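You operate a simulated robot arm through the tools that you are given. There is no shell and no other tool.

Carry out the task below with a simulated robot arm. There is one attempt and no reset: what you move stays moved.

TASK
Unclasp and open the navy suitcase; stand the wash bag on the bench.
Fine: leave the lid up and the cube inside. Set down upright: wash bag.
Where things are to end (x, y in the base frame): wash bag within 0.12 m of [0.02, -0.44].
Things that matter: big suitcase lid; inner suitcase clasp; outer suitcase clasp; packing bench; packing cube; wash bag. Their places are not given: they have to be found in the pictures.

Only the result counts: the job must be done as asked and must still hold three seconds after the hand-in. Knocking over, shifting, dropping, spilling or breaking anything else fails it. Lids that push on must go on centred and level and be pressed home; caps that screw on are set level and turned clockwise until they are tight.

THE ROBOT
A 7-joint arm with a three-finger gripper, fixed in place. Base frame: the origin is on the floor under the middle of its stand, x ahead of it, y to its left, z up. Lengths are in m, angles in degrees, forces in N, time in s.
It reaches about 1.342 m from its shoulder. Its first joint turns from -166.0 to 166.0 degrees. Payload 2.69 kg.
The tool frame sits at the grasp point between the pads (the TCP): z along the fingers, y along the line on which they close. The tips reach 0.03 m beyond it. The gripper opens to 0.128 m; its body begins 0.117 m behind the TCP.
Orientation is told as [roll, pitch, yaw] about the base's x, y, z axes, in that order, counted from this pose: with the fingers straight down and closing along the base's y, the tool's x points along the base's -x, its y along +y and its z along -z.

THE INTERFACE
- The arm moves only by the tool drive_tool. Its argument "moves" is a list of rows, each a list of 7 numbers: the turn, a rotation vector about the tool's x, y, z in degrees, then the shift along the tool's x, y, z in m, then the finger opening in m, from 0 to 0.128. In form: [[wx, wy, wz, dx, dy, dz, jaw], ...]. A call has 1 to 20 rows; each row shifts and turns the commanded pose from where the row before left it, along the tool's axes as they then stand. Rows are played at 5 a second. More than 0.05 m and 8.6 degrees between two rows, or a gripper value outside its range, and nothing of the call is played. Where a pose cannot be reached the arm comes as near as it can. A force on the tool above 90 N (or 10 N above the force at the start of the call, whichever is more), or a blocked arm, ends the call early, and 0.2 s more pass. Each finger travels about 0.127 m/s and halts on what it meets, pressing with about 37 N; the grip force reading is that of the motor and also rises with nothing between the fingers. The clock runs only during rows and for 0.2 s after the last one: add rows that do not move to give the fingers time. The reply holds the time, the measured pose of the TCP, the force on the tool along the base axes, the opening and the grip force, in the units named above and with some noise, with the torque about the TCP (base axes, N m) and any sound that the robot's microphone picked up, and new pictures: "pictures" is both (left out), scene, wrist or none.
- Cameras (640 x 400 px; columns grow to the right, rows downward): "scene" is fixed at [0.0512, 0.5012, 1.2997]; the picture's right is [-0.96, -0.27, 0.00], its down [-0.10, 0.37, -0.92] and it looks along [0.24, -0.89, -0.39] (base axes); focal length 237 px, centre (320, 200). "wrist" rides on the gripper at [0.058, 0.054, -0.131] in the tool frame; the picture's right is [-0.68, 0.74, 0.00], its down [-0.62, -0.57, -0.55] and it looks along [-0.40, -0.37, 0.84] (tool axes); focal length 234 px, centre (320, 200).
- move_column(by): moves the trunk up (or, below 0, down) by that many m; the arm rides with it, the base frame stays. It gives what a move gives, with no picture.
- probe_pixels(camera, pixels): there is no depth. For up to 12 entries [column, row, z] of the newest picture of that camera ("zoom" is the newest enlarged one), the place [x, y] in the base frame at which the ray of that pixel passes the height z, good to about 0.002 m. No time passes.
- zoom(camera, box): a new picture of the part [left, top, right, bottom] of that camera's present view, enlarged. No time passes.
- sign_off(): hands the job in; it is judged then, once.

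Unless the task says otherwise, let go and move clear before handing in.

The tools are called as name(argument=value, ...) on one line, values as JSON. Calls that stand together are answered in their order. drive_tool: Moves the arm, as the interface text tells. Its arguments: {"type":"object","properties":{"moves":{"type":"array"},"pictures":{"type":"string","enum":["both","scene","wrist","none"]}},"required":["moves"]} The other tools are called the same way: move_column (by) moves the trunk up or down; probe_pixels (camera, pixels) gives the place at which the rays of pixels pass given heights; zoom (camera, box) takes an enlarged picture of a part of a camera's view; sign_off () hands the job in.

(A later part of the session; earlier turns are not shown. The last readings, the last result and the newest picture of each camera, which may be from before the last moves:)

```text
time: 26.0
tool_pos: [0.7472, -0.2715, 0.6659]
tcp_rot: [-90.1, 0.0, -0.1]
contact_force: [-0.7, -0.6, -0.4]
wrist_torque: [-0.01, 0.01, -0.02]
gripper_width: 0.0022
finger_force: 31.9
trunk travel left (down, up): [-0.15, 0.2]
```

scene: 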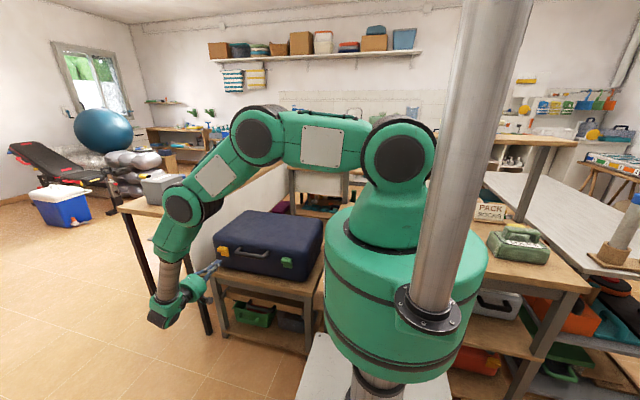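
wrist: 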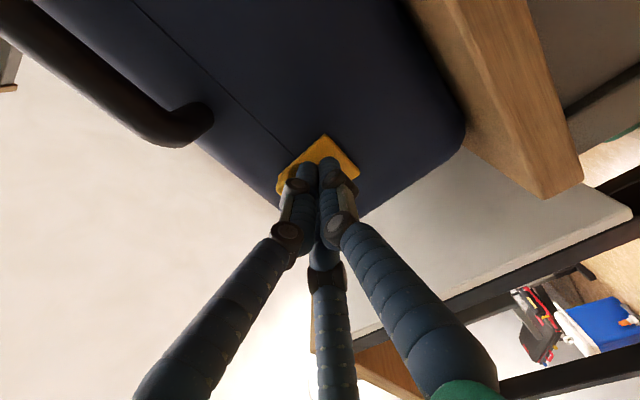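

drive_tool(moves=[[0, 0, 0, 0, 0.004, 0, 0], [0, 0, 0, 0, 0.003, 0, 0], [0, 0, 0, 0, 0.001, -0.003, 0], [0, 0, 0, 0, 0, -0.003, 0], [0, 0, 0, 0, 0, 0, 0]], pictures="wrist")

zoom(camera="scene", box=[200, 235, 250, 270])

```text
time: 27.2
tool_pos: [0.7489, -0.264, 0.661]
tcp_rot: [-90.2, -0.1, 0.1]
contact_force: [-5.9, 20.4, 48.2]
wrist_torque: [-0.94, 0.09, -0.21]
gripper_width: 0.0019
finger_force: 31.9
trunk travel left (down, up): [-0.15, 0.2]
```

wrist: 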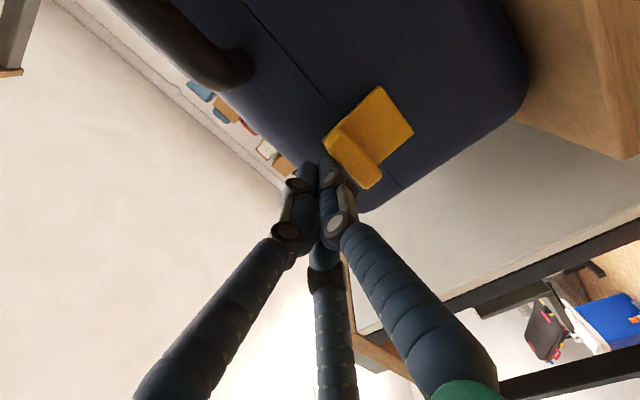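

```text
11.43 times, centred on (225, 252) of scene
```

zoom: 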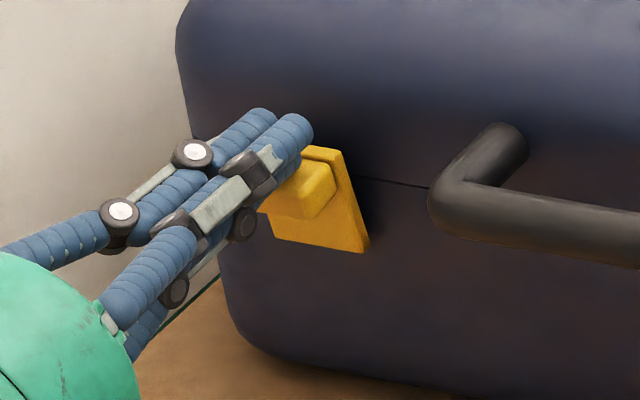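

The clasp is opening: its upper corner swung outward from zoom (350,140) to (340,152), so it's hinged at the bottom. I'll keep dragging it out and down along the arc.

drive_tool(moves=[[0, 0, 0, 0, 0.001, -0.004, 0], [0, 0, 0, 0, 0.0015, -0.004, 0], [0, 0, 0, 0, 0.002, -0.004, 0], [0, 0, 0, 0, 0.002, -0.004, 0], [0, 0, 0, 0, 0, 0, 0]], pictures="wrist")

zoom(camera="scene", box=[200, 235, 250, 270])

```text
time: 28.4
tool_pos: [0.7456, -0.2484, 0.6498]
tcp_rot: [-90.0, 0.1, 0.0]
contact_force: [6.3, 13.3, 12.5]
wrist_torque: [-0.16, -0.08, 0.14]
gripper_width: 0.0019
finger_force: 30.8
trunk travel left (down, up): [-0.15, 0.2]
```

wrist: 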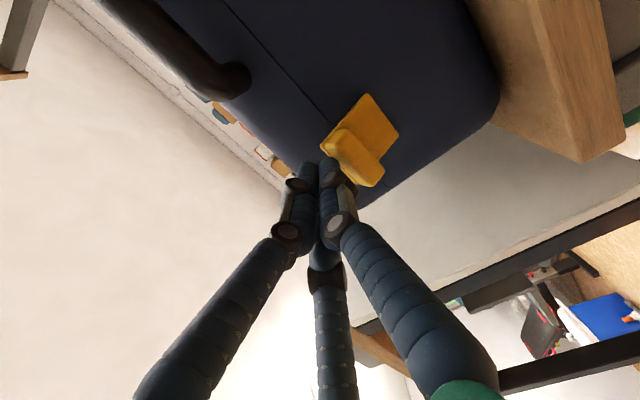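

```text
11.43 times, centred on (225, 252) of scene
```

zoom: 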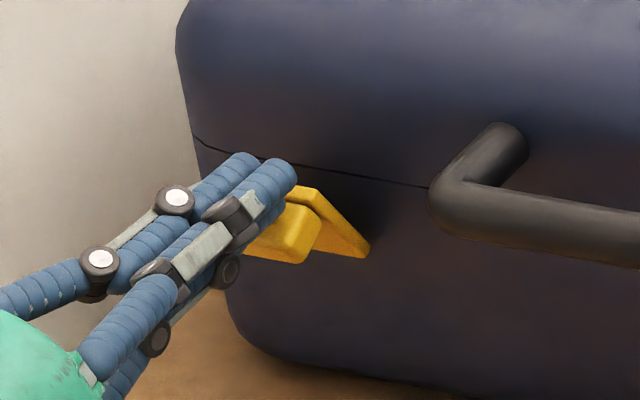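

The clasp is now about 45° open. I'll push it further down so it's fully clear.

drive_tool(moves=[[0, 0, 0, 0, 0.006, -0.001, 0], [0, 0, 0, 0, 0.006, -0.001, 0], [0, 0, 0, 0, 0.006, -0.001, 0], [0, 0, 0, 0, 0.006, 0, 0], [0, 0, 0, 0, 0.006, 0, 0], [0, 0, 0, 0, 0.006, 0, 0]], pictures="wrist")

zoom(camera="scene", box=[200, 235, 250, 270])

```text
time: 29.8
tool_pos: [0.7462, -0.2472, 0.6138]
tcp_rot: [-90.0, 0.2, 0.0]
contact_force: [-1.2, 9.4, -0.1]
wrist_torque: [0.24, 0.03, -0.02]
gripper_width: 0.0019
finger_force: 30.9
trunk travel left (down, up): [-0.15, 0.2]
```

wrist: 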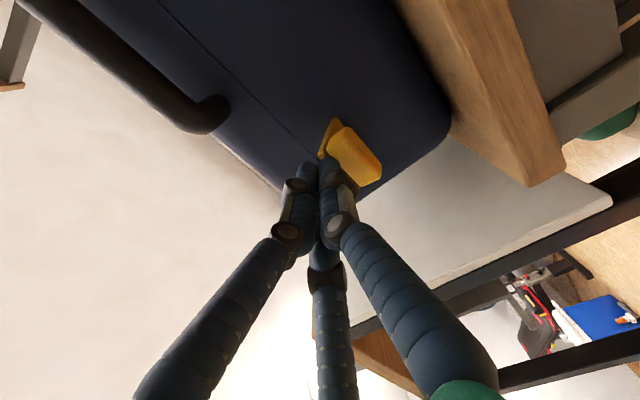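

```text
11.43 times, centred on (225, 252) of scene
```

zoom: 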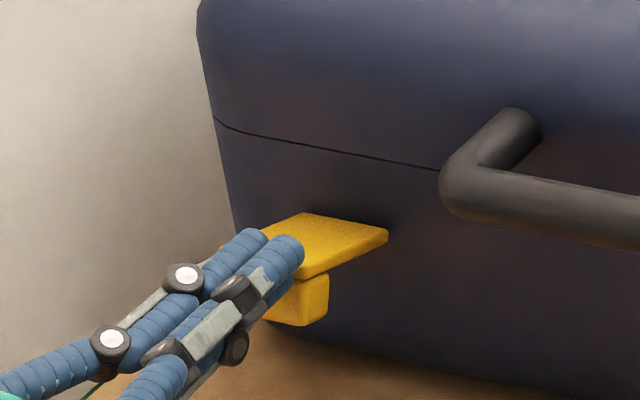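

The clasp is flat open at about 90°, though the fingers nudged the suitcase back slightly. I'll retreat straight outward now and check.

drive_tool(moves=[[0, 0, 0, 0, 0, -0.02, 0], [0, 0, 0, 0, 0, -0.03, 0], [0, 0, 0, 0, -0.03, -0.03, 0], [0, 0, 0, 0, -0.04, -0.02, 0]], pictures="both")

zoom(camera="scene", box=[200, 200, 330, 300])

```text
time: 30.8
tool_pos: [0.7467, -0.1467, 0.6841]
tcp_rot: [-90.0, 0.1, 0.0]
contact_force: [-1.0, -0.1, -1.1]
wrist_torque: [-0.09, 0.02, 0.02]
gripper_width: 0.0023
finger_force: 31.6
trunk travel left (down, up): [-0.15, 0.2]
```

scene: 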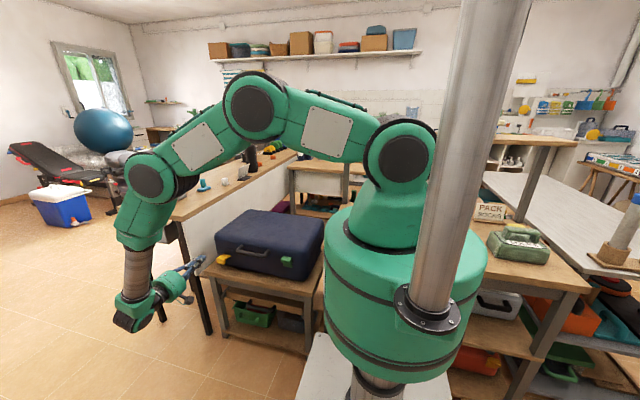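
wrist: 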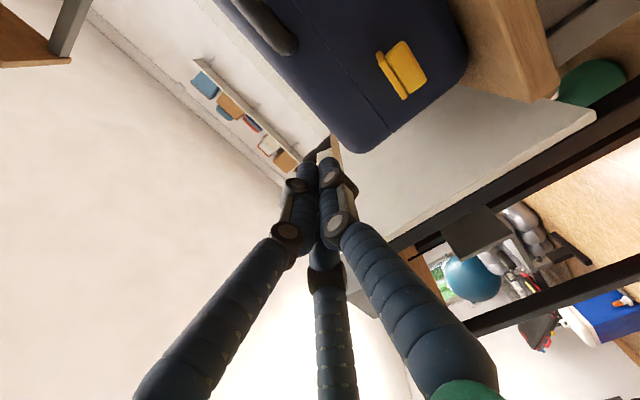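

```text
4.00 times, centred on (265, 250) of scene
```

zoom: 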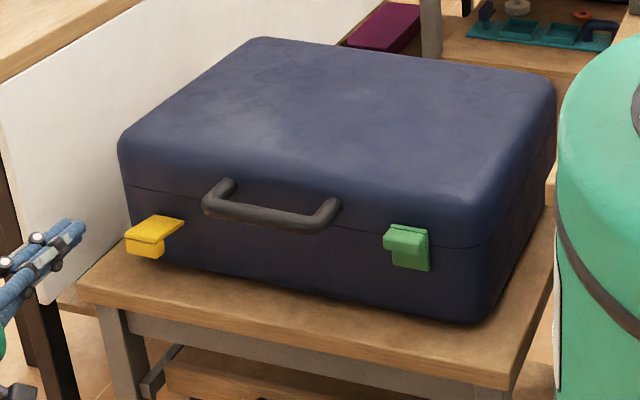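

The yellow clasp is open and staying open. Next I'll move along to the green clasp near x≈0.42, keeping well clear of the handle.

drive_tool(moves=[[0, 0, 0, 0.045, 0, 0, 0], [0, 0, 0, 0.045, 0, 0, 0], [0, 0, 0, 0.045, 0, 0, 0], [0, 0, 0, 0.045, 0, 0, 0], [0, 0, 0, 0.045, 0, 0, 0], [0, 0, 0, 0.045, 0, 0, 0], [0, 0, 0, 0.045, 0, 0, 0], [0, 0, 0, 0, 0, 0, 0]], pictures="both")

zoom(camera="wrist", box=[280, 0, 480, 200])

zoom(camera="scene", box=[260, 240, 310, 275])

```text
time: 32.6
tool_pos: [0.4345, -0.1452, 0.6854]
tcp_rot: [-90.0, 0.1, 0.0]
contact_force: [-0.5, -0.4, 0.3]
wrist_torque: [0.01, -0.02, -0.01]
gripper_width: 0.0024
finger_force: 31.9
trunk travel left (down, up): [-0.15, 0.2]
```

scene: 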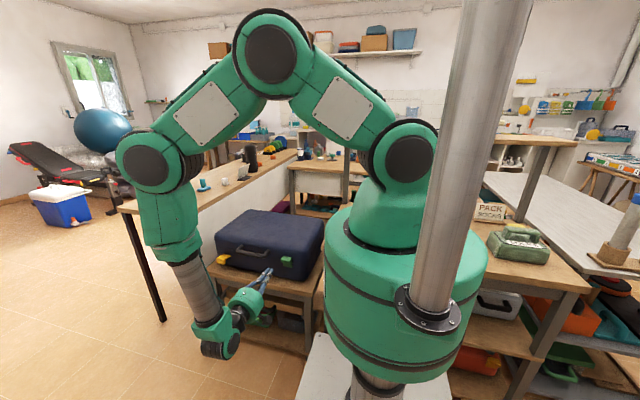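
wrist: 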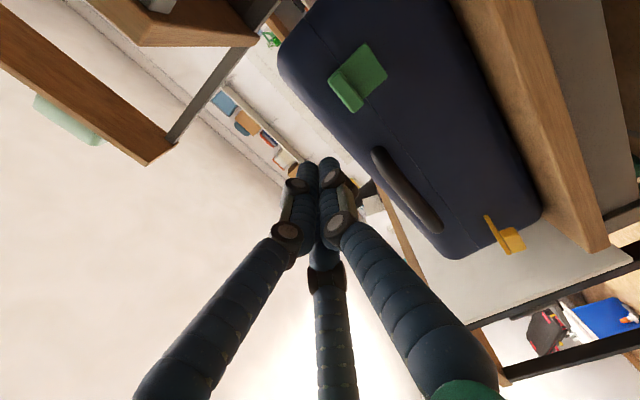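

```text
2.00 times, centred on (380, 100) of wrist
```

zoom: 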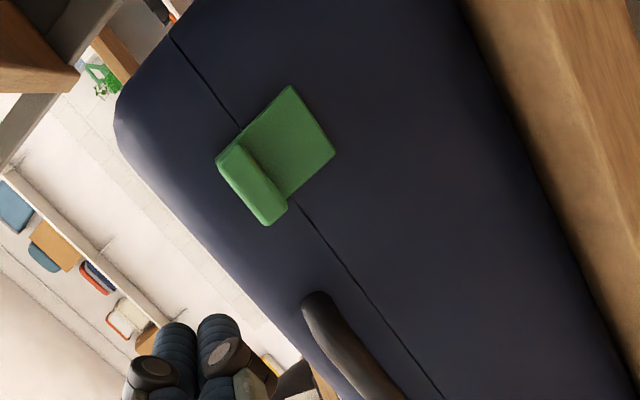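

```text
11.43 times, centred on (285, 258) of scene
```

zoom: 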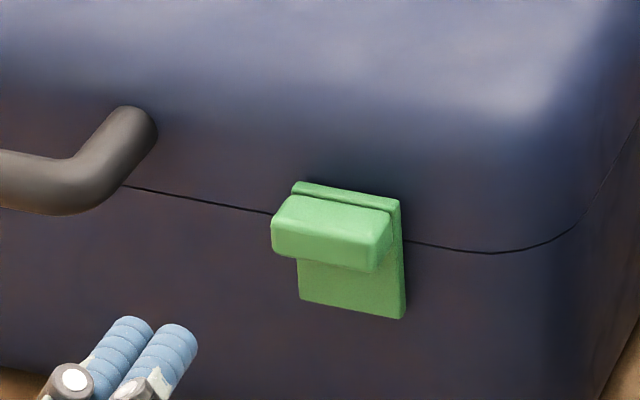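

The green clasp is at wrist (345,92) and scene (286,261). I'll triangulate its tab.

probe_pixels(camera="wrist", pixels=[[345, 92.5, 0.64], [345, 92.5, 0.645], [345, 92.5, 0.65], [364, 43, 0.59], [388, 78, 0.59], [364, 43, 0.6], [388, 78, 0.6]])

probe_pixels(camera="scene", pixels=[[285.9, 261.1, 0.64], [285.9, 261.1, 0.645], [285.9, 261.1, 0.65], [292.2, 268.3, 0.59], [292.2, 268.3, 0.6], [283.3, 266.4, 0.59], [283.3, 266.4, 0.6]])

```text
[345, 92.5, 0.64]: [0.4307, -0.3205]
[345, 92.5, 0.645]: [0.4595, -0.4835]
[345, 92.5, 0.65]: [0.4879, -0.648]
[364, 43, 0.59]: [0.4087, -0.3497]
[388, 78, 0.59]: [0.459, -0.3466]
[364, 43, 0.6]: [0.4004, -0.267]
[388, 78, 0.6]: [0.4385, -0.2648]
```

```text
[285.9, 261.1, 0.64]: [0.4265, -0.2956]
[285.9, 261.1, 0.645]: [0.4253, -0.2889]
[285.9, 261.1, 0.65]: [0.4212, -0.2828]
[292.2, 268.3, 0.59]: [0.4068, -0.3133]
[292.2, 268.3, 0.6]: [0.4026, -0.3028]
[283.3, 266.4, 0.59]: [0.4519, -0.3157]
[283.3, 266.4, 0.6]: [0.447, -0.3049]
```

The green tab is at about (0.426,-0.29,0.645), with the same layout as the yellow one. I'll line up in x, reach in over it, and come down to just above.

drive_tool(moves=[[0, 0, 0, 0.009, 0, 0.02, 0], [0, 0, 0, 0, 0, 0.04, 0], [0, 0, 0, 0, 0, 0.04, 0], [0, 0, 0, 0, 0, 0.02, 0], [0, 0, 0, 0, 0.01, 0.005, 0], [0, 0, 0, 0, 0.006, 0, 0], [0, 0, 0, 0, 0, 0, 0]], pictures="wrist")

zoom(camera="scene", box=[260, 240, 310, 275])

```text
time: 34.2
tool_pos: [0.4243, -0.2712, 0.6682]
tcp_rot: [-90.0, 0.0, 0.0]
contact_force: [-0.4, -0.1, 0.4]
wrist_torque: [-0.01, -0.05, 0.03]
gripper_width: 0.0021
finger_force: 31.5
trunk travel left (down, up): [-0.15, 0.2]
```

wrist: 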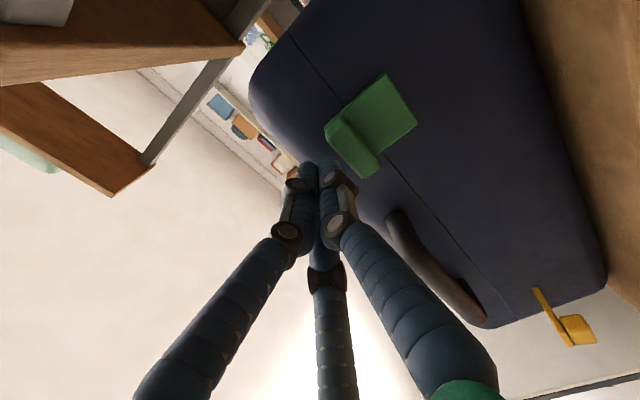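

```text
11.43 times, centred on (285, 258) of scene
```

zoom: 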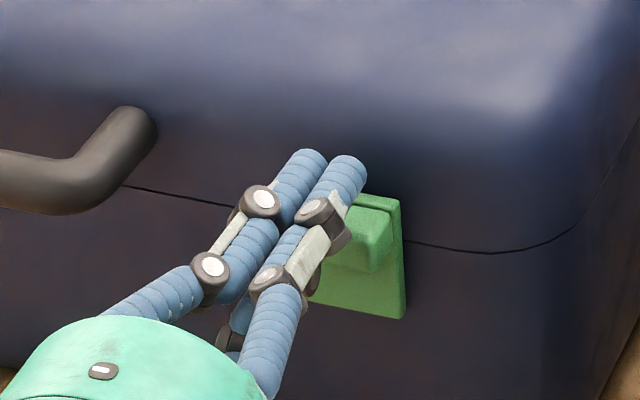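

The fingers are positioned over the green tab. I'll repeat the press-and-drag that worked.

drive_tool(moves=[[0, 0, 0, 0, 0.004, 0, 0], [0, 0, 0, 0, 0.003, 0, 0], [0, 0, 0, 0, 0.003, 0, 0], [0, 0, 0, 0, 0.001, -0.003, 0], [0, 0, 0, 0, 0, -0.003, 0], [0, 0, 0, 0, 0, 0, 0]], pictures="wrist")

zoom(camera="scene", box=[260, 240, 310, 275])

```text
time: 35.6
tool_pos: [0.4248, -0.2627, 0.6598]
tcp_rot: [-90.2, -0.2, 0.0]
contact_force: [2.7, 28.8, 49.9]
wrist_torque: [-0.85, 0.0, 0.11]
gripper_width: 0.002
finger_force: 31.3
trunk travel left (down, up): [-0.15, 0.2]
```

wrist: 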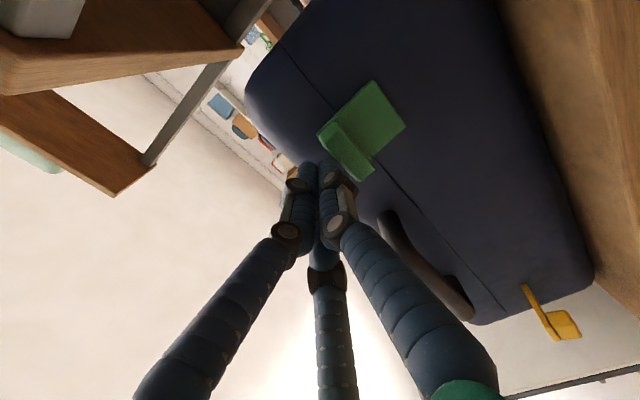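

```text
11.43 times, centred on (285, 258) of scene
```

zoom: 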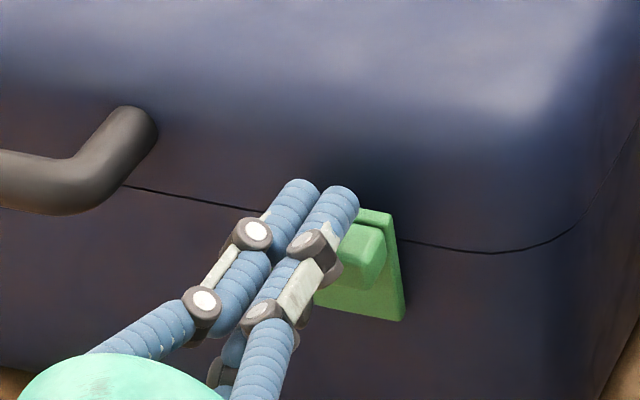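

The green clasp is tilting outward the same way. I'll keep dragging along the arc, this time stepping outward a bit more so I don't push the suitcase back.

drive_tool(moves=[[0, 0, 0, 0, 0.001, -0.004, 0], [0, 0, 0, 0, 0.0015, -0.004, 0], [0, 0, 0, 0, 0.002, -0.004, 0], [0, 0, 0, 0, 0.002, -0.004, 0], [0, 0, 0, 0, 0.003, -0.003, 0], [0, 0, 0, 0, 0, 0, 0]], pictures="wrist")

zoom(camera="scene", box=[260, 240, 310, 275])

```text
time: 37.0
tool_pos: [0.4236, -0.2459, 0.647]
tcp_rot: [-90.0, 0.0, 0.1]
contact_force: [-0.9, 0.5, -0.3]
wrist_torque: [-0.03, 0.01, 0.02]
gripper_width: 0.0021
finger_force: 31.0
trunk travel left (down, up): [-0.15, 0.2]
```

wrist: 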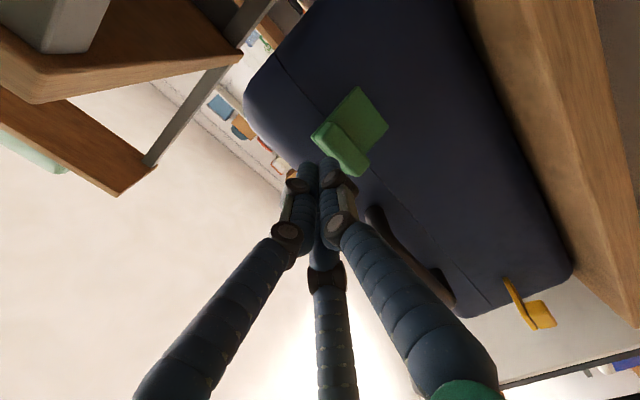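

```text
11.43 times, centred on (285, 258) of scene
```

zoom: 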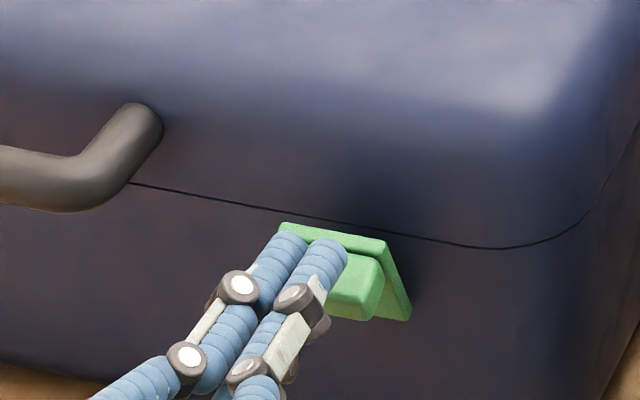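

The green clasp is about 35–40° open, but the fingers slipped off its front. I'll go up, reach in over its top edge, and push it down and outward from there.

drive_tool(moves=[[0, 0, 0, 0, -0.015, 0, 0], [0, 0, 0, 0, -0.015, 0, 0], [0, 0, 0, 0, 0, 0.013, 0], [0, 0, 0, 0, 0.006, 0, 0], [0, 0, 0, 0, 0.006, 0, 0], [0, 0, 0, 0, 0.005, 0, 0], [0, 0, 0, 0, 0, 0, 0]], pictures="wrist")

zoom(camera="scene", box=[260, 240, 310, 275])

```text
time: 38.6
tool_pos: [0.4245, -0.2605, 0.6607]
tcp_rot: [-90.0, -0.1, 0.0]
contact_force: [0.8, -0.7, -0.3]
wrist_torque: [-0.01, -0.01, 0.01]
gripper_width: 0.0021
finger_force: 31.3
trunk travel left (down, up): [-0.15, 0.2]
```

wrist: 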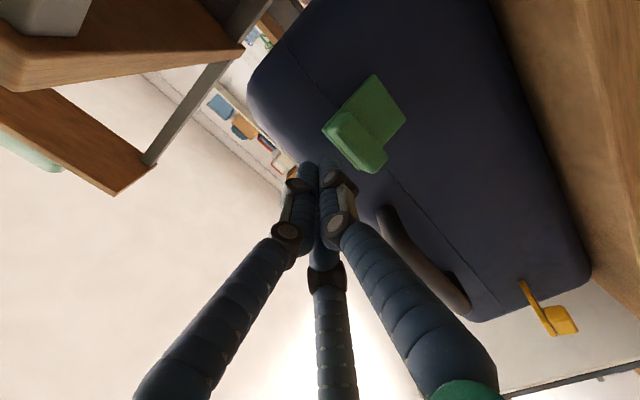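

```text
11.43 times, centred on (285, 258) of scene
```

zoom: 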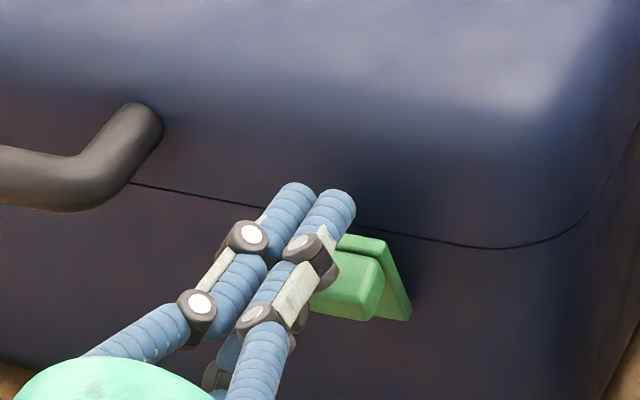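

The fingers are above the clasp's top edge with no contact yet. I'll push down and outward to finish opening it.

drive_tool(moves=[[0, 0, 0, 0, 0.005, 0, 0], [0, 0, 0, 0, 0.004, -0.001, 0], [0, 0, 0, 0, 0.004, -0.003, 0], [0, 0, 0, 0, 0.004, -0.003, 0], [0, 0, 0, 0, 0.005, -0.003, 0], [0, 0, 0, 0, 0, 0, 0]], pictures="wrist")

zoom(camera="scene", box=[260, 240, 310, 275])

```text
time: 40.0
tool_pos: [0.4252, -0.2481, 0.6388]
tcp_rot: [-90.0, 0.0, 0.0]
contact_force: [4.0, 13.5, 6.7]
wrist_torque: [0.02, -0.1, 0.04]
gripper_width: 0.0018
finger_force: 31.0
trunk travel left (down, up): [-0.15, 0.2]
```

wrist: 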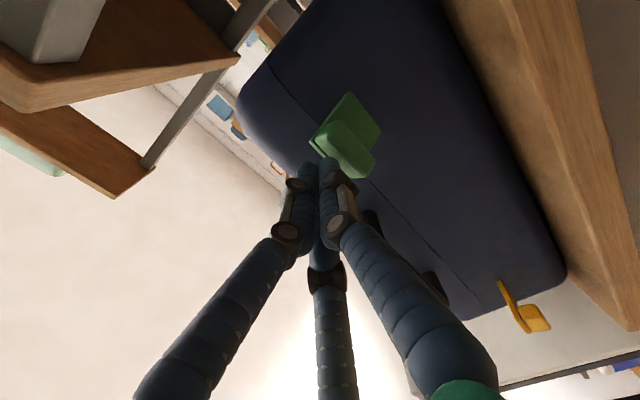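

```text
11.43 times, centred on (285, 258) of scene
```

zoom: 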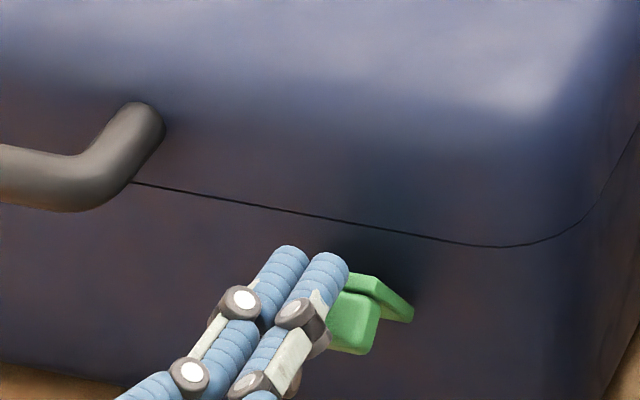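

It's now about 60° open. I'll continue downward while easing outward to take the push off the suitcase.

drive_tool(moves=[[0, 0, 0, 0, 0.004, -0.004, 0], [0, 0, 0, 0, 0.005, -0.003, 0], [0, 0, 0, 0, 0.006, -0.002, 0], [0, 0, 0, 0, 0.006, -0.001, 0], [0, 0, 0, 0, 0, 0, 0]], pictures="wrist")

zoom(camera="scene", box=[260, 240, 310, 275])

```text
time: 41.2
tool_pos: [0.4236, -0.2377, 0.6186]
tcp_rot: [-89.9, -0.1, -0.1]
contact_force: [0.4, 0.0, 0.6]
wrist_torque: [0.02, 0.01, -0.03]
gripper_width: 0.002
finger_force: 31.7
trunk travel left (down, up): [-0.15, 0.2]
```

wrist: 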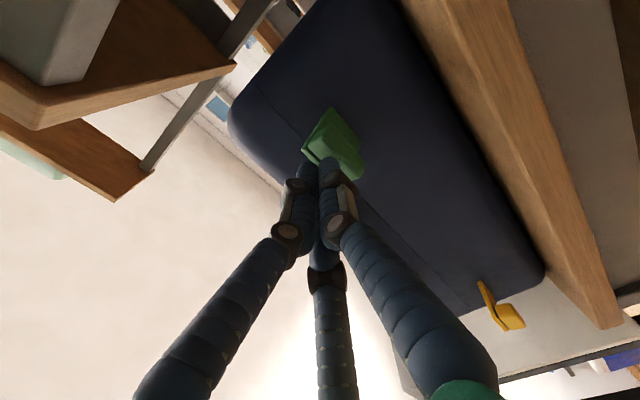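

```text
11.43 times, centred on (285, 258) of scene
```

zoom: 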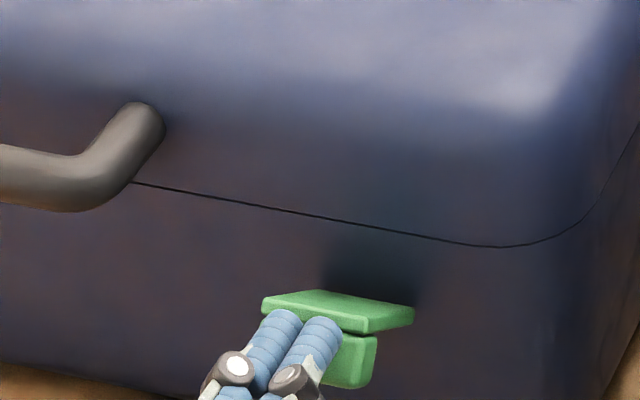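

The green clasp is about 75° open, a bit less than the yellow one. I'll give it one more light push from above.

drive_tool(moves=[[0, 0, 0, 0, -0.02, 0, 0], [0, 0, 0, 0, -0.005, 0.012, 0], [0, 0, 0, 0, 0.008, 0, 0], [0, 0, 0, 0, 0.006, 0, 0], [0, 0, 0, 0, 0.005, -0.001, 0], [0, 0, 0, 0, 0.005, -0.001, 0], [0, 0, 0, 0, 0.005, -0.002, 0], [0, 0, 0, 0, 0, 0, 0]], pictures="wrist")

zoom(camera="scene", box=[260, 240, 310, 275])

```text
time: 43.0
tool_pos: [0.4254, -0.2471, 0.6135]
tcp_rot: [-90.0, -0.1, 0.0]
contact_force: [0.8, 0.5, 0.0]
wrist_torque: [-0.02, 0.01, -0.01]
gripper_width: 0.0021
finger_force: 30.9
trunk travel left (down, up): [-0.15, 0.2]
```

wrist: 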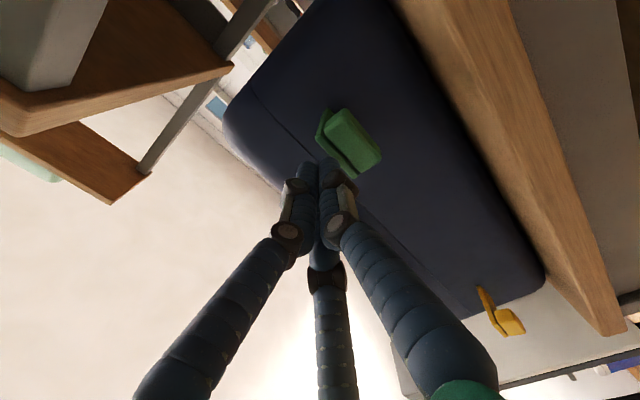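

```text
11.43 times, centred on (285, 258) of scene
```

zoom: 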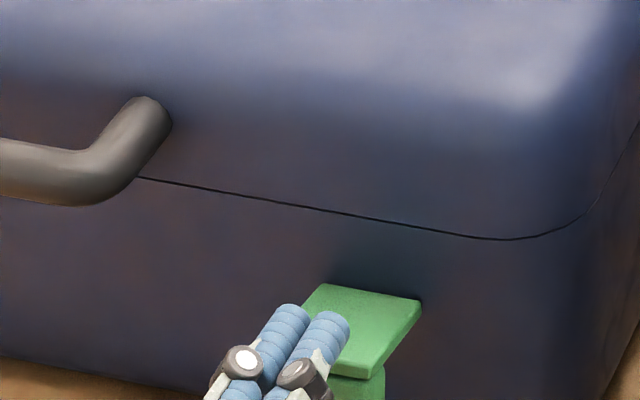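

Both clasps are now about 90° open. The handle appears to be mounted on the lid, just above the seam, so I'll back off and move in front of it to measure it.

drive_tool(moves=[[0, 0, 0, 0, 0, -0.02, 0], [0, 0, 0, 0, 0, -0.045, 0], [0, 0, 0, 0, -0.02, -0.04, 0], [0, 0, 0, -0.04, -0.02, 0, 0.04], [0, 0, 0, -0.04, -0.02, 0, 0.08], [0, 0, 0, -0.04, 0, 0, 0.1], [0, 0, 0, -0.045, 0, 0, 0.1], [0, 0, 0, 0, 0, 0, 0.1]], pictures="both")

zoom(camera="scene", box=[200, 200, 330, 300])

zoom(camera="wrist", box=[260, 0, 560, 200])

```text
time: 44.8
tool_pos: [0.5916, -0.1408, 0.6756]
tcp_rot: [-90.0, 0.0, 0.0]
contact_force: [0.4, -0.2, -0.2]
wrist_torque: [-0.01, 0.0, -0.01]
gripper_width: 0.0999
finger_force: 0.1
trunk travel left (down, up): [-0.15, 0.2]
```

scene: 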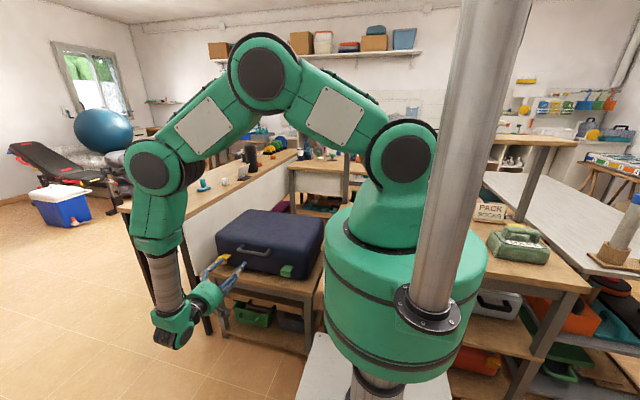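
wrist: 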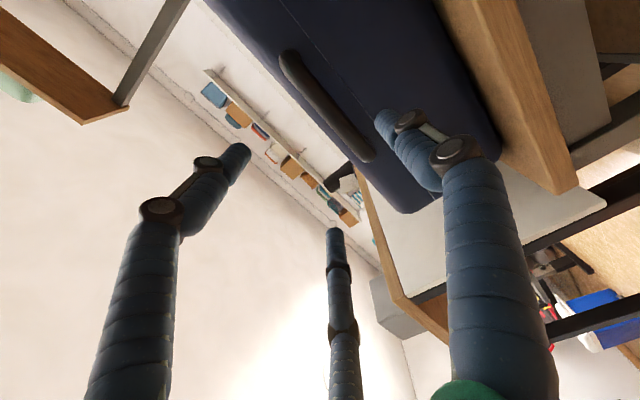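

```text
4.00 times, centred on (265, 250) of scene
```

zoom: 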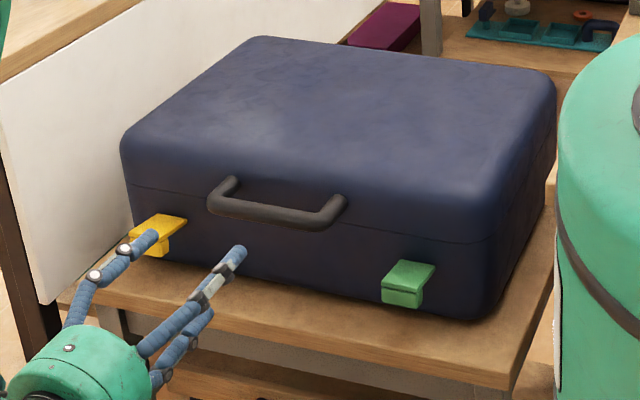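

```text
2.00 times, centred on (410, 100) of wrist
```

zoom: 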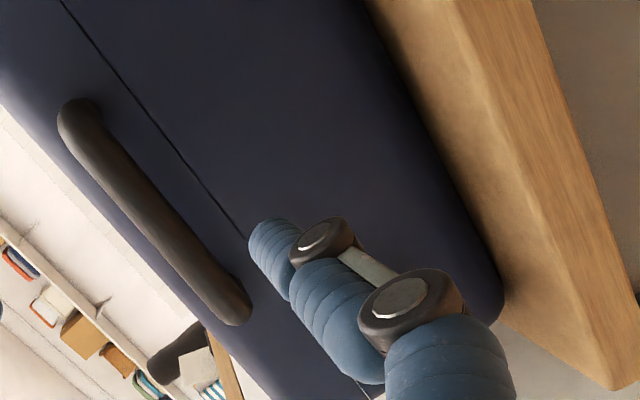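

The handle bar runs from about scene (238,251) to (267,255), which is wrist (367,154) to (287,57). I'll triangulate it.

probe_pixels(camera="wrist", pixels=[[287.5, 57.5, 0.65], [287.5, 57.5, 0.66], [287.5, 57.5, 0.67], [367.5, 154, 0.65], [367.5, 154, 0.66], [367.5, 154, 0.67], [327, 103, 0.65], [327, 103, 0.66]])

probe_pixels(camera="scene", pixels=[[267.5, 255.5, 0.65], [267.5, 255.5, 0.66], [267.5, 255.5, 0.67], [238.3, 251.3, 0.65], [238.3, 251.3, 0.66], [238.3, 251.3, 0.67], [253.7, 253.3, 0.65], [253.7, 253.3, 0.66]])

```text
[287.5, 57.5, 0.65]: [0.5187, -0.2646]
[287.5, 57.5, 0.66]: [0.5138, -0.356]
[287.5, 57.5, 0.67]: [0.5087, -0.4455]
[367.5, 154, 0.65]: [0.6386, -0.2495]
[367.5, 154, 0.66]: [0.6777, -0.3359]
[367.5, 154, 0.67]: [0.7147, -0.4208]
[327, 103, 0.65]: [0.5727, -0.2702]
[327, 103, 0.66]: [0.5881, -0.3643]
```

```text
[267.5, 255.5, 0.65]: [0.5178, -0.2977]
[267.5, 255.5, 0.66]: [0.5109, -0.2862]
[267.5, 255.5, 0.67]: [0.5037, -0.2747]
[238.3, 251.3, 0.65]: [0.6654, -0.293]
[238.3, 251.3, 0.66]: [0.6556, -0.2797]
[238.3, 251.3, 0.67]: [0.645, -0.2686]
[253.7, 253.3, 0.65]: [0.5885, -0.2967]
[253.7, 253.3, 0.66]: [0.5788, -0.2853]
```

The bar is at about x 0.517–0.657, y≈-0.291, z≈0.653. I'll loosely cage it, with one finger below and two above, so I can lift the lid without dragging the case.

drive_tool(moves=[[0, 0, 0, 0.004, 0.0126, 0, 0.06], [0, 0, 0, 0, 0, 0, 0.06], [0, 0, 0, 0, 0, 0.04, 0.06], [0, 0, 0, 0, 0, 0.04, 0.06], [0, 0, 0, 0, 0, 0.03, 0.06], [0, 0, 0, 0, 0, 0, 0.06]], pictures="both")

zoom(camera="scene", box=[220, 220, 290, 280])

zoom(camera="wrist", box=[220, 60, 460, 240])

```text
time: 46.2
tool_pos: [0.5858, -0.2543, 0.6623]
tcp_rot: [-90.0, 0.0, 0.1]
contact_force: [0.0, 0.0, 0.3]
wrist_torque: [0.0, 0.01, 0.0]
gripper_width: 0.06
finger_force: 0.1
trunk travel left (down, up): [-0.15, 0.2]
```

scene: 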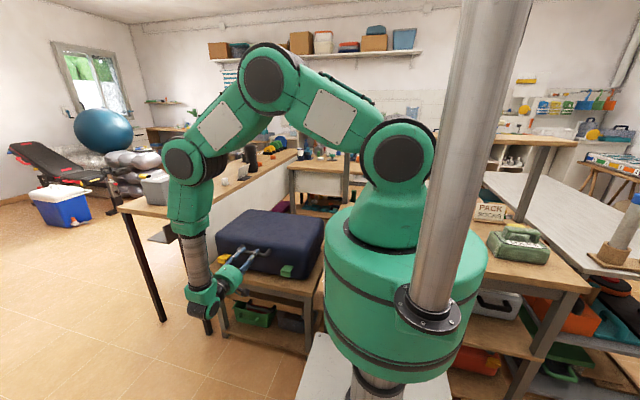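
wrist: 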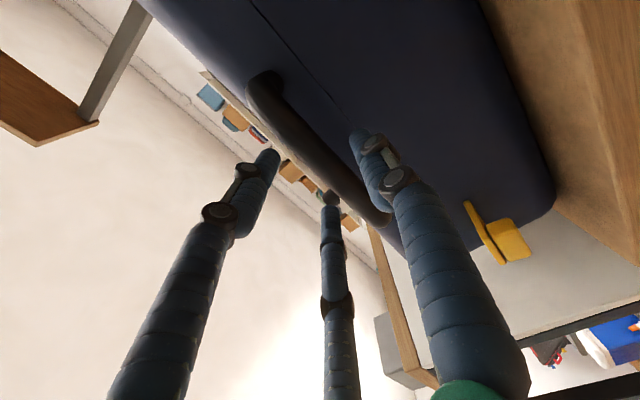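

```text
6.67 times, centred on (255, 250) of scene
```

zoom: 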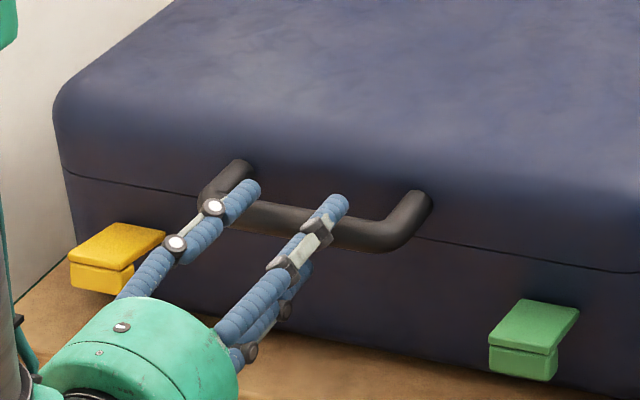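

```text
2.22 times, centred on (340, 150) of wrist
```

zoom: 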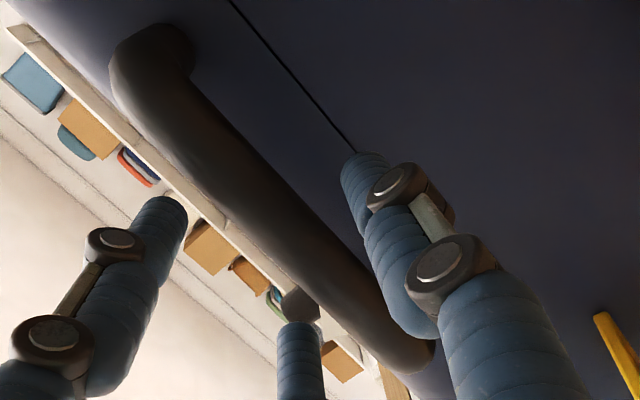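

The fingers straddle the bar, two above and one below, with the tips about level with its outer face. I'll reach in another 2.2 cm so it's well caged.

drive_tool(moves=[[0, 0, 0, 0, 0, 0.012, 0.06], [0, 0, 0, 0, 0, 0.01, 0.06], [0, 0, 0, 0, 0, 0, 0.06]], pictures="wrist")

zoom(camera="scene", box=[220, 220, 290, 280])

```text
time: 47.0
tool_pos: [0.5859, -0.2752, 0.6627]
tcp_rot: [-90.0, -0.1, 0.0]
contact_force: [-0.8, -0.2, -0.1]
wrist_torque: [0.02, -0.02, -0.03]
gripper_width: 0.06
finger_force: 0.1
trunk travel left (down, up): [-0.15, 0.2]
```

wrist: 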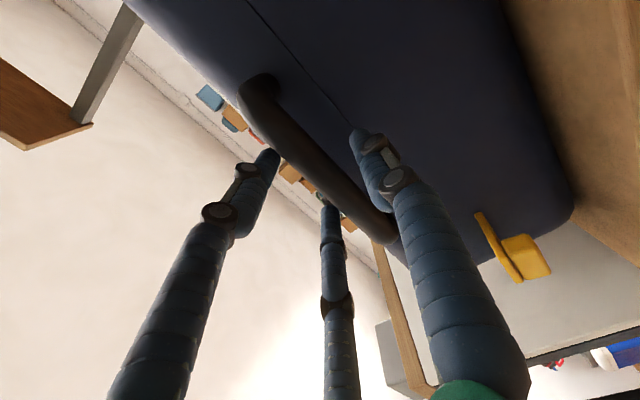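

```text
6.67 times, centred on (255, 250) of scene
```

zoom: 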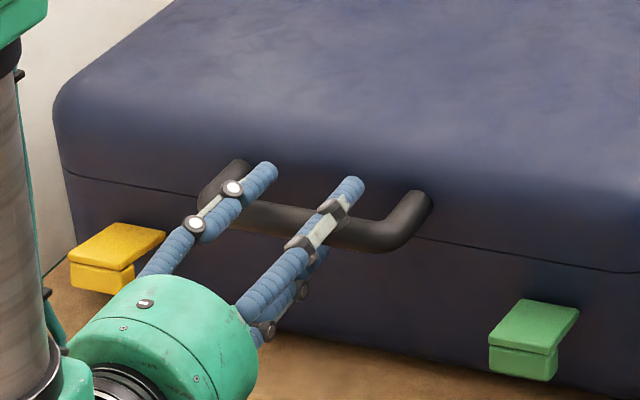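

The bar is well inside the cage with no contact forces. I'll start lifting along the lid's arc for the first few degrees and check that the lid alone comes up.

drive_tool(moves=[[-2, 0, 0, 0, -0.0118, 0.001, 0.06], [-2, 0, 0, 0, -0.0118, 0.001, 0.06], [-2, 0, 0, 0, -0.0118, 0.001, 0.06], [0, 0, 0, 0, 0, 0, 0.06]], pictures="wrist")

zoom(camera="scene", box=[200, 200, 330, 300])

```text
time: 48.0
tool_pos: [0.585, -0.2784, 0.6976]
tcp_rot: [-84.0, 0.0, 0.0]
contact_force: [-1.8, -1.3, -5.2]
wrist_torque: [0.01, 0.01, -0.03]
gripper_width: 0.0638
finger_force: 2.3
trunk travel left (down, up): [-0.15, 0.2]
```

wrist: 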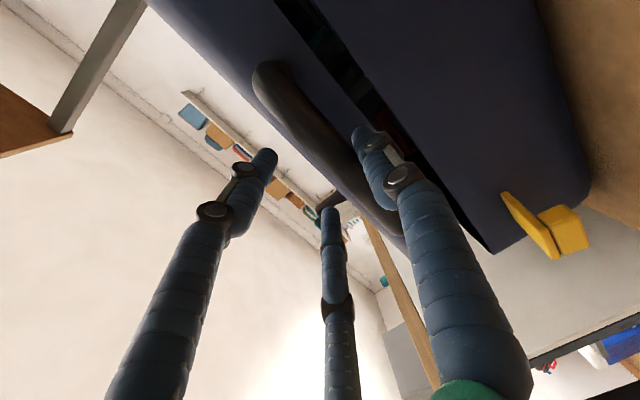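

```text
4.00 times, centred on (265, 250) of scene
```

zoom: 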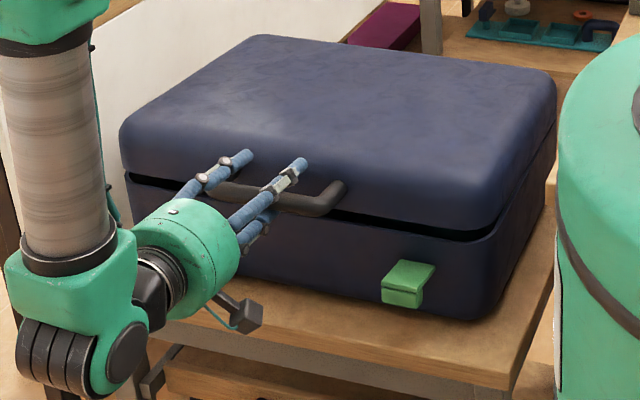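

The lid alone is rising with only about 5 N, and the gap shows along the seam. I'll continue along the arc.

drive_tool(moves=[[-4, 0, 0, 0, -0.0235, 0.0019, 0.06], [-4, 0, 0, 0, -0.0235, 0.0019, 0.06], [-4, 0, 0, 0, -0.0235, 0.0019, 0.06], [-4, 0, 0, 0, -0.0235, 0.0019, 0.06], [-4, 0, 0, 0, -0.0235, 0.0019, 0.06], [0, 0, 0, 0, 0, 0, 0.06]], pictures="both")

```text
time: 49.4
tool_pos: [0.5843, -0.3151, 0.8095]
tcp_rot: [-64.0, -0.1, 0.1]
contact_force: [-0.4, 2.4, -1.9]
wrist_torque: [0.09, 0.01, 0.04]
gripper_width: 0.0629
finger_force: 2.1
trunk travel left (down, up): [-0.15, 0.2]
```

scene: 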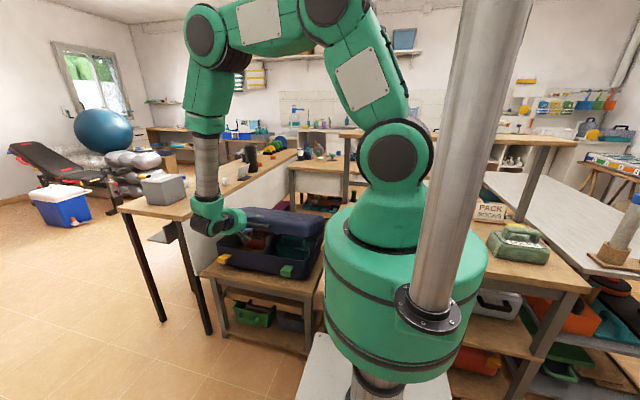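
wrist: 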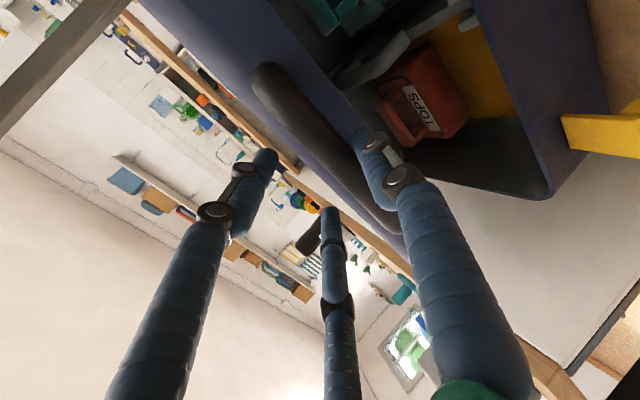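

The lid is about 25° up and I can see contents, including an orange "TOPS" cube at wrist (425,95). I'll keep lifting.

drive_tool(moves=[[-4, 0, 0, 0, -0.0235, 0.0019, 0.06], [-4, 0, 0, 0, -0.0235, 0.0019, 0.06], [-4, 0, 0, 0, -0.0235, 0.0019, 0.06], [-4, 0, 0, 0, -0.0235, 0.0019, 0.06], [-4, 0, 0, 0, -0.0235, 0.0019, 0.06], [-4, 0, 0, 0, -0.0235, 0.0019, 0.06], [0, 0, 0, 0, 0, 0, 0.06]], pictures="both")

```text
time: 51.0
tool_pos: [0.5849, -0.4048, 0.9138]
tcp_rot: [-40.0, 0.1, -0.1]
contact_force: [0.1, 2.9, -1.0]
wrist_torque: [0.04, -0.05, 0.04]
gripper_width: 0.0622
finger_force: 1.3
trunk travel left (down, up): [-0.15, 0.2]
```

scene: 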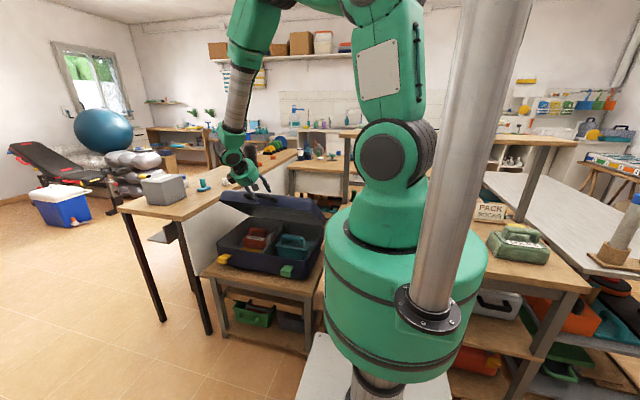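
wrist: 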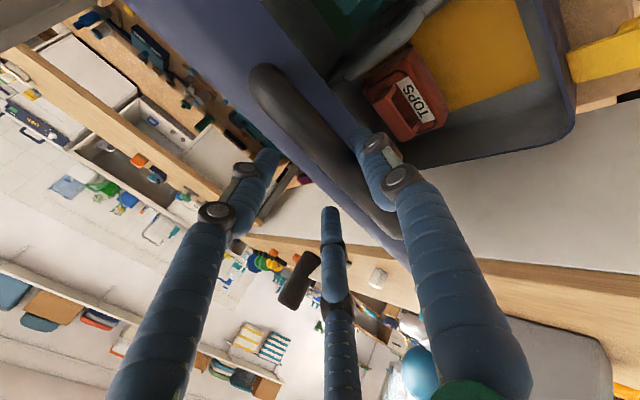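

The lid is about halfway up, and I can see the orange TOPS cube and a teal item inside. I'll keep lifting toward vertical.

drive_tool(moves=[[-4, 0, 0, 0, -0.0235, 0.0019, 0.06], [-4, 0, 0, 0, -0.0235, 0.0019, 0.06], [-4, 0, 0, 0, -0.0235, 0.0019, 0.06], [-4, 0, 0, 0, -0.0235, 0.0019, 0.06], [-4, 0, 0, 0, -0.0235, 0.0019, 0.06], [-4, 0, 0, 0, -0.0235, 0.0019, 0.06], [0, 0, 0, 0, 0, 0, 0.06]], pictures="both")

```text
time: 52.6
tool_pos: [0.5835, -0.5351, 0.9756]
tcp_rot: [-16.0, 0.0, 0.0]
contact_force: [0.3, 2.9, -0.1]
wrist_torque: [0.04, 0.03, -0.01]
gripper_width: 0.0619
finger_force: 1.3
trunk travel left (down, up): [-0.15, 0.2]
```

scene: 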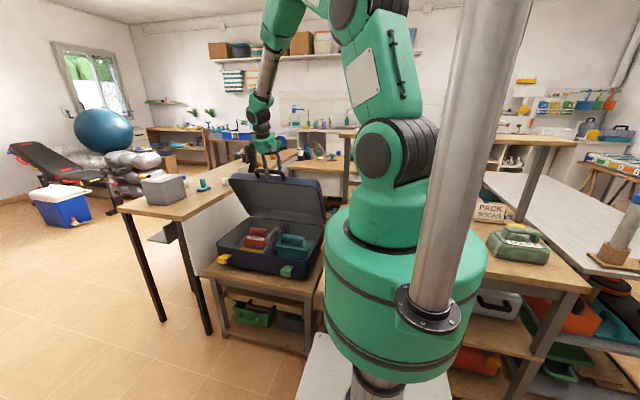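
wrist: 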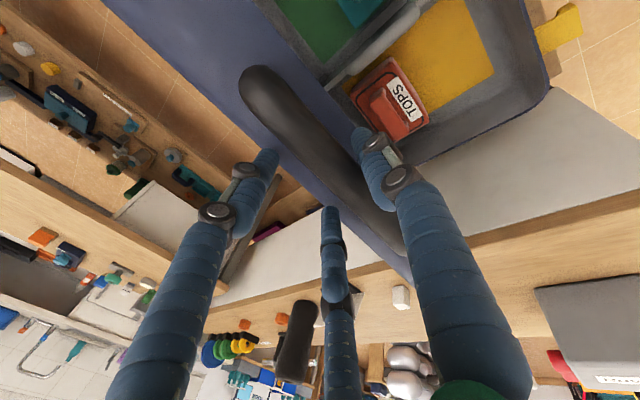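

The lid is about 70° up with low forces. I'll continue past vertical, watching for the hinge stop.

drive_tool(moves=[[-4, 0, 0, 0, -0.0235, 0.0019, 0.06], [-4, 0, 0, 0, -0.0235, 0.0019, 0.06], [-4, 0, 0, 0, -0.0235, 0.0019, 0.06], [-4, 0, 0, 0, -0.0235, 0.0019, 0.06], [0, 0, 0, 0, 0, 0, 0.06]], pictures="both")

zoom(camera="scene", box=[200, 140, 330, 300])

```text
time: 53.8
tool_pos: [0.5866, -0.6286, 0.9921]
tcp_rot: [-0.5, -0.6, 0.2]
contact_force: [-3.8, -1.1, 65.5]
wrist_torque: [-1.81, 1.45, 0.59]
gripper_width: 0.0756
finger_force: 11.1
trunk travel left (down, up): [-0.15, 0.2]
```

scene: 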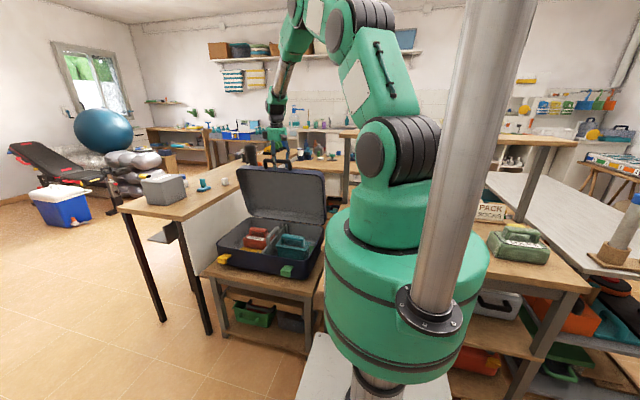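
wrist: 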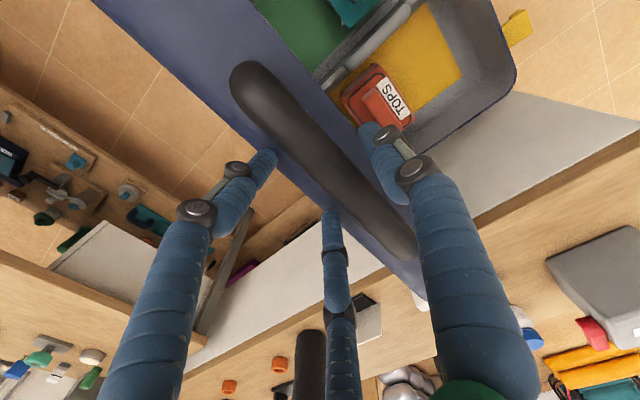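

```text
2.50 times, centred on (265, 220) of scene
```

zoom: 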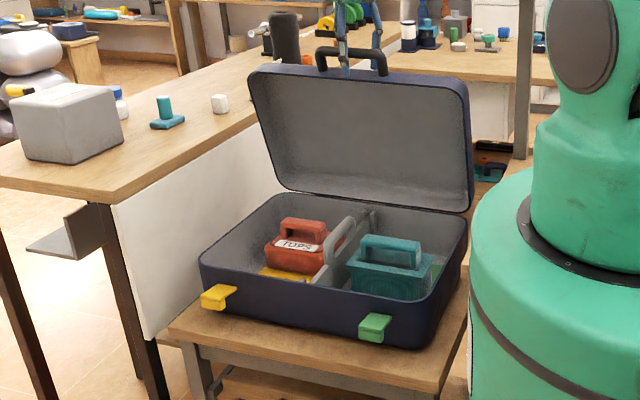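

The 65 N upward force means the fingertips are pressing on the lid's edge, because my hinge radius was slightly short. I'll raise the tool to relieve it right away.

drive_tool(moves=[[0, 0, 0, 0, 0, -0.01, 0.06], [0, 0, 0, 0, 0, -0.008, 0.06], [0, 0, 0, 0, 0, 0, 0.06]], pictures="wrist")

zoom(camera="scene", box=[230, 130, 340, 220])

```text
time: 54.6
tool_pos: [0.5823, -0.6245, 0.9965]
tcp_rot: [0.4, 0.4, 0.0]
contact_force: [-5.0, 1.5, -12.2]
wrist_torque: [-0.43, -0.04, 0.03]
gripper_width: 0.0601
finger_force: 0.3
trunk travel left (down, up): [-0.15, 0.2]
```

wrist: 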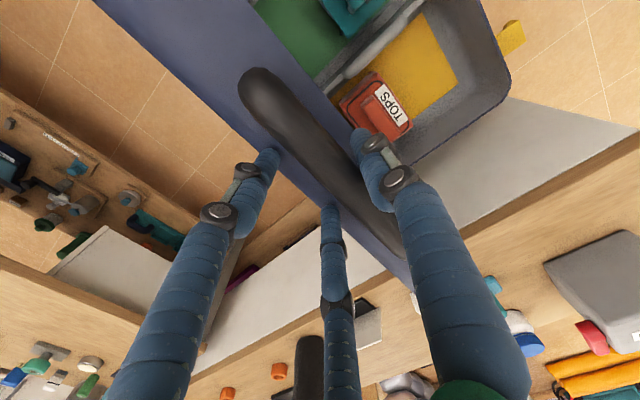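

```text
4.44 times, centred on (285, 175) of scene
```

zoom: 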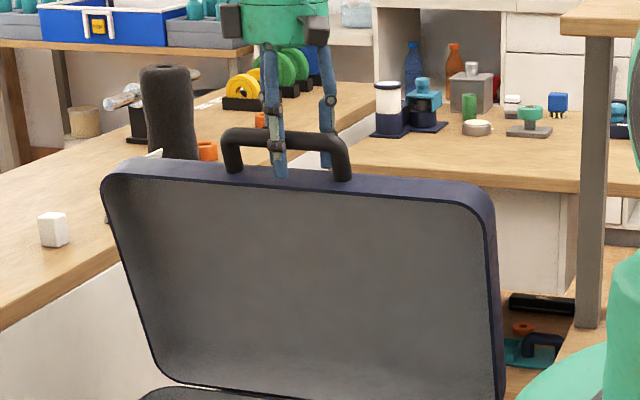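

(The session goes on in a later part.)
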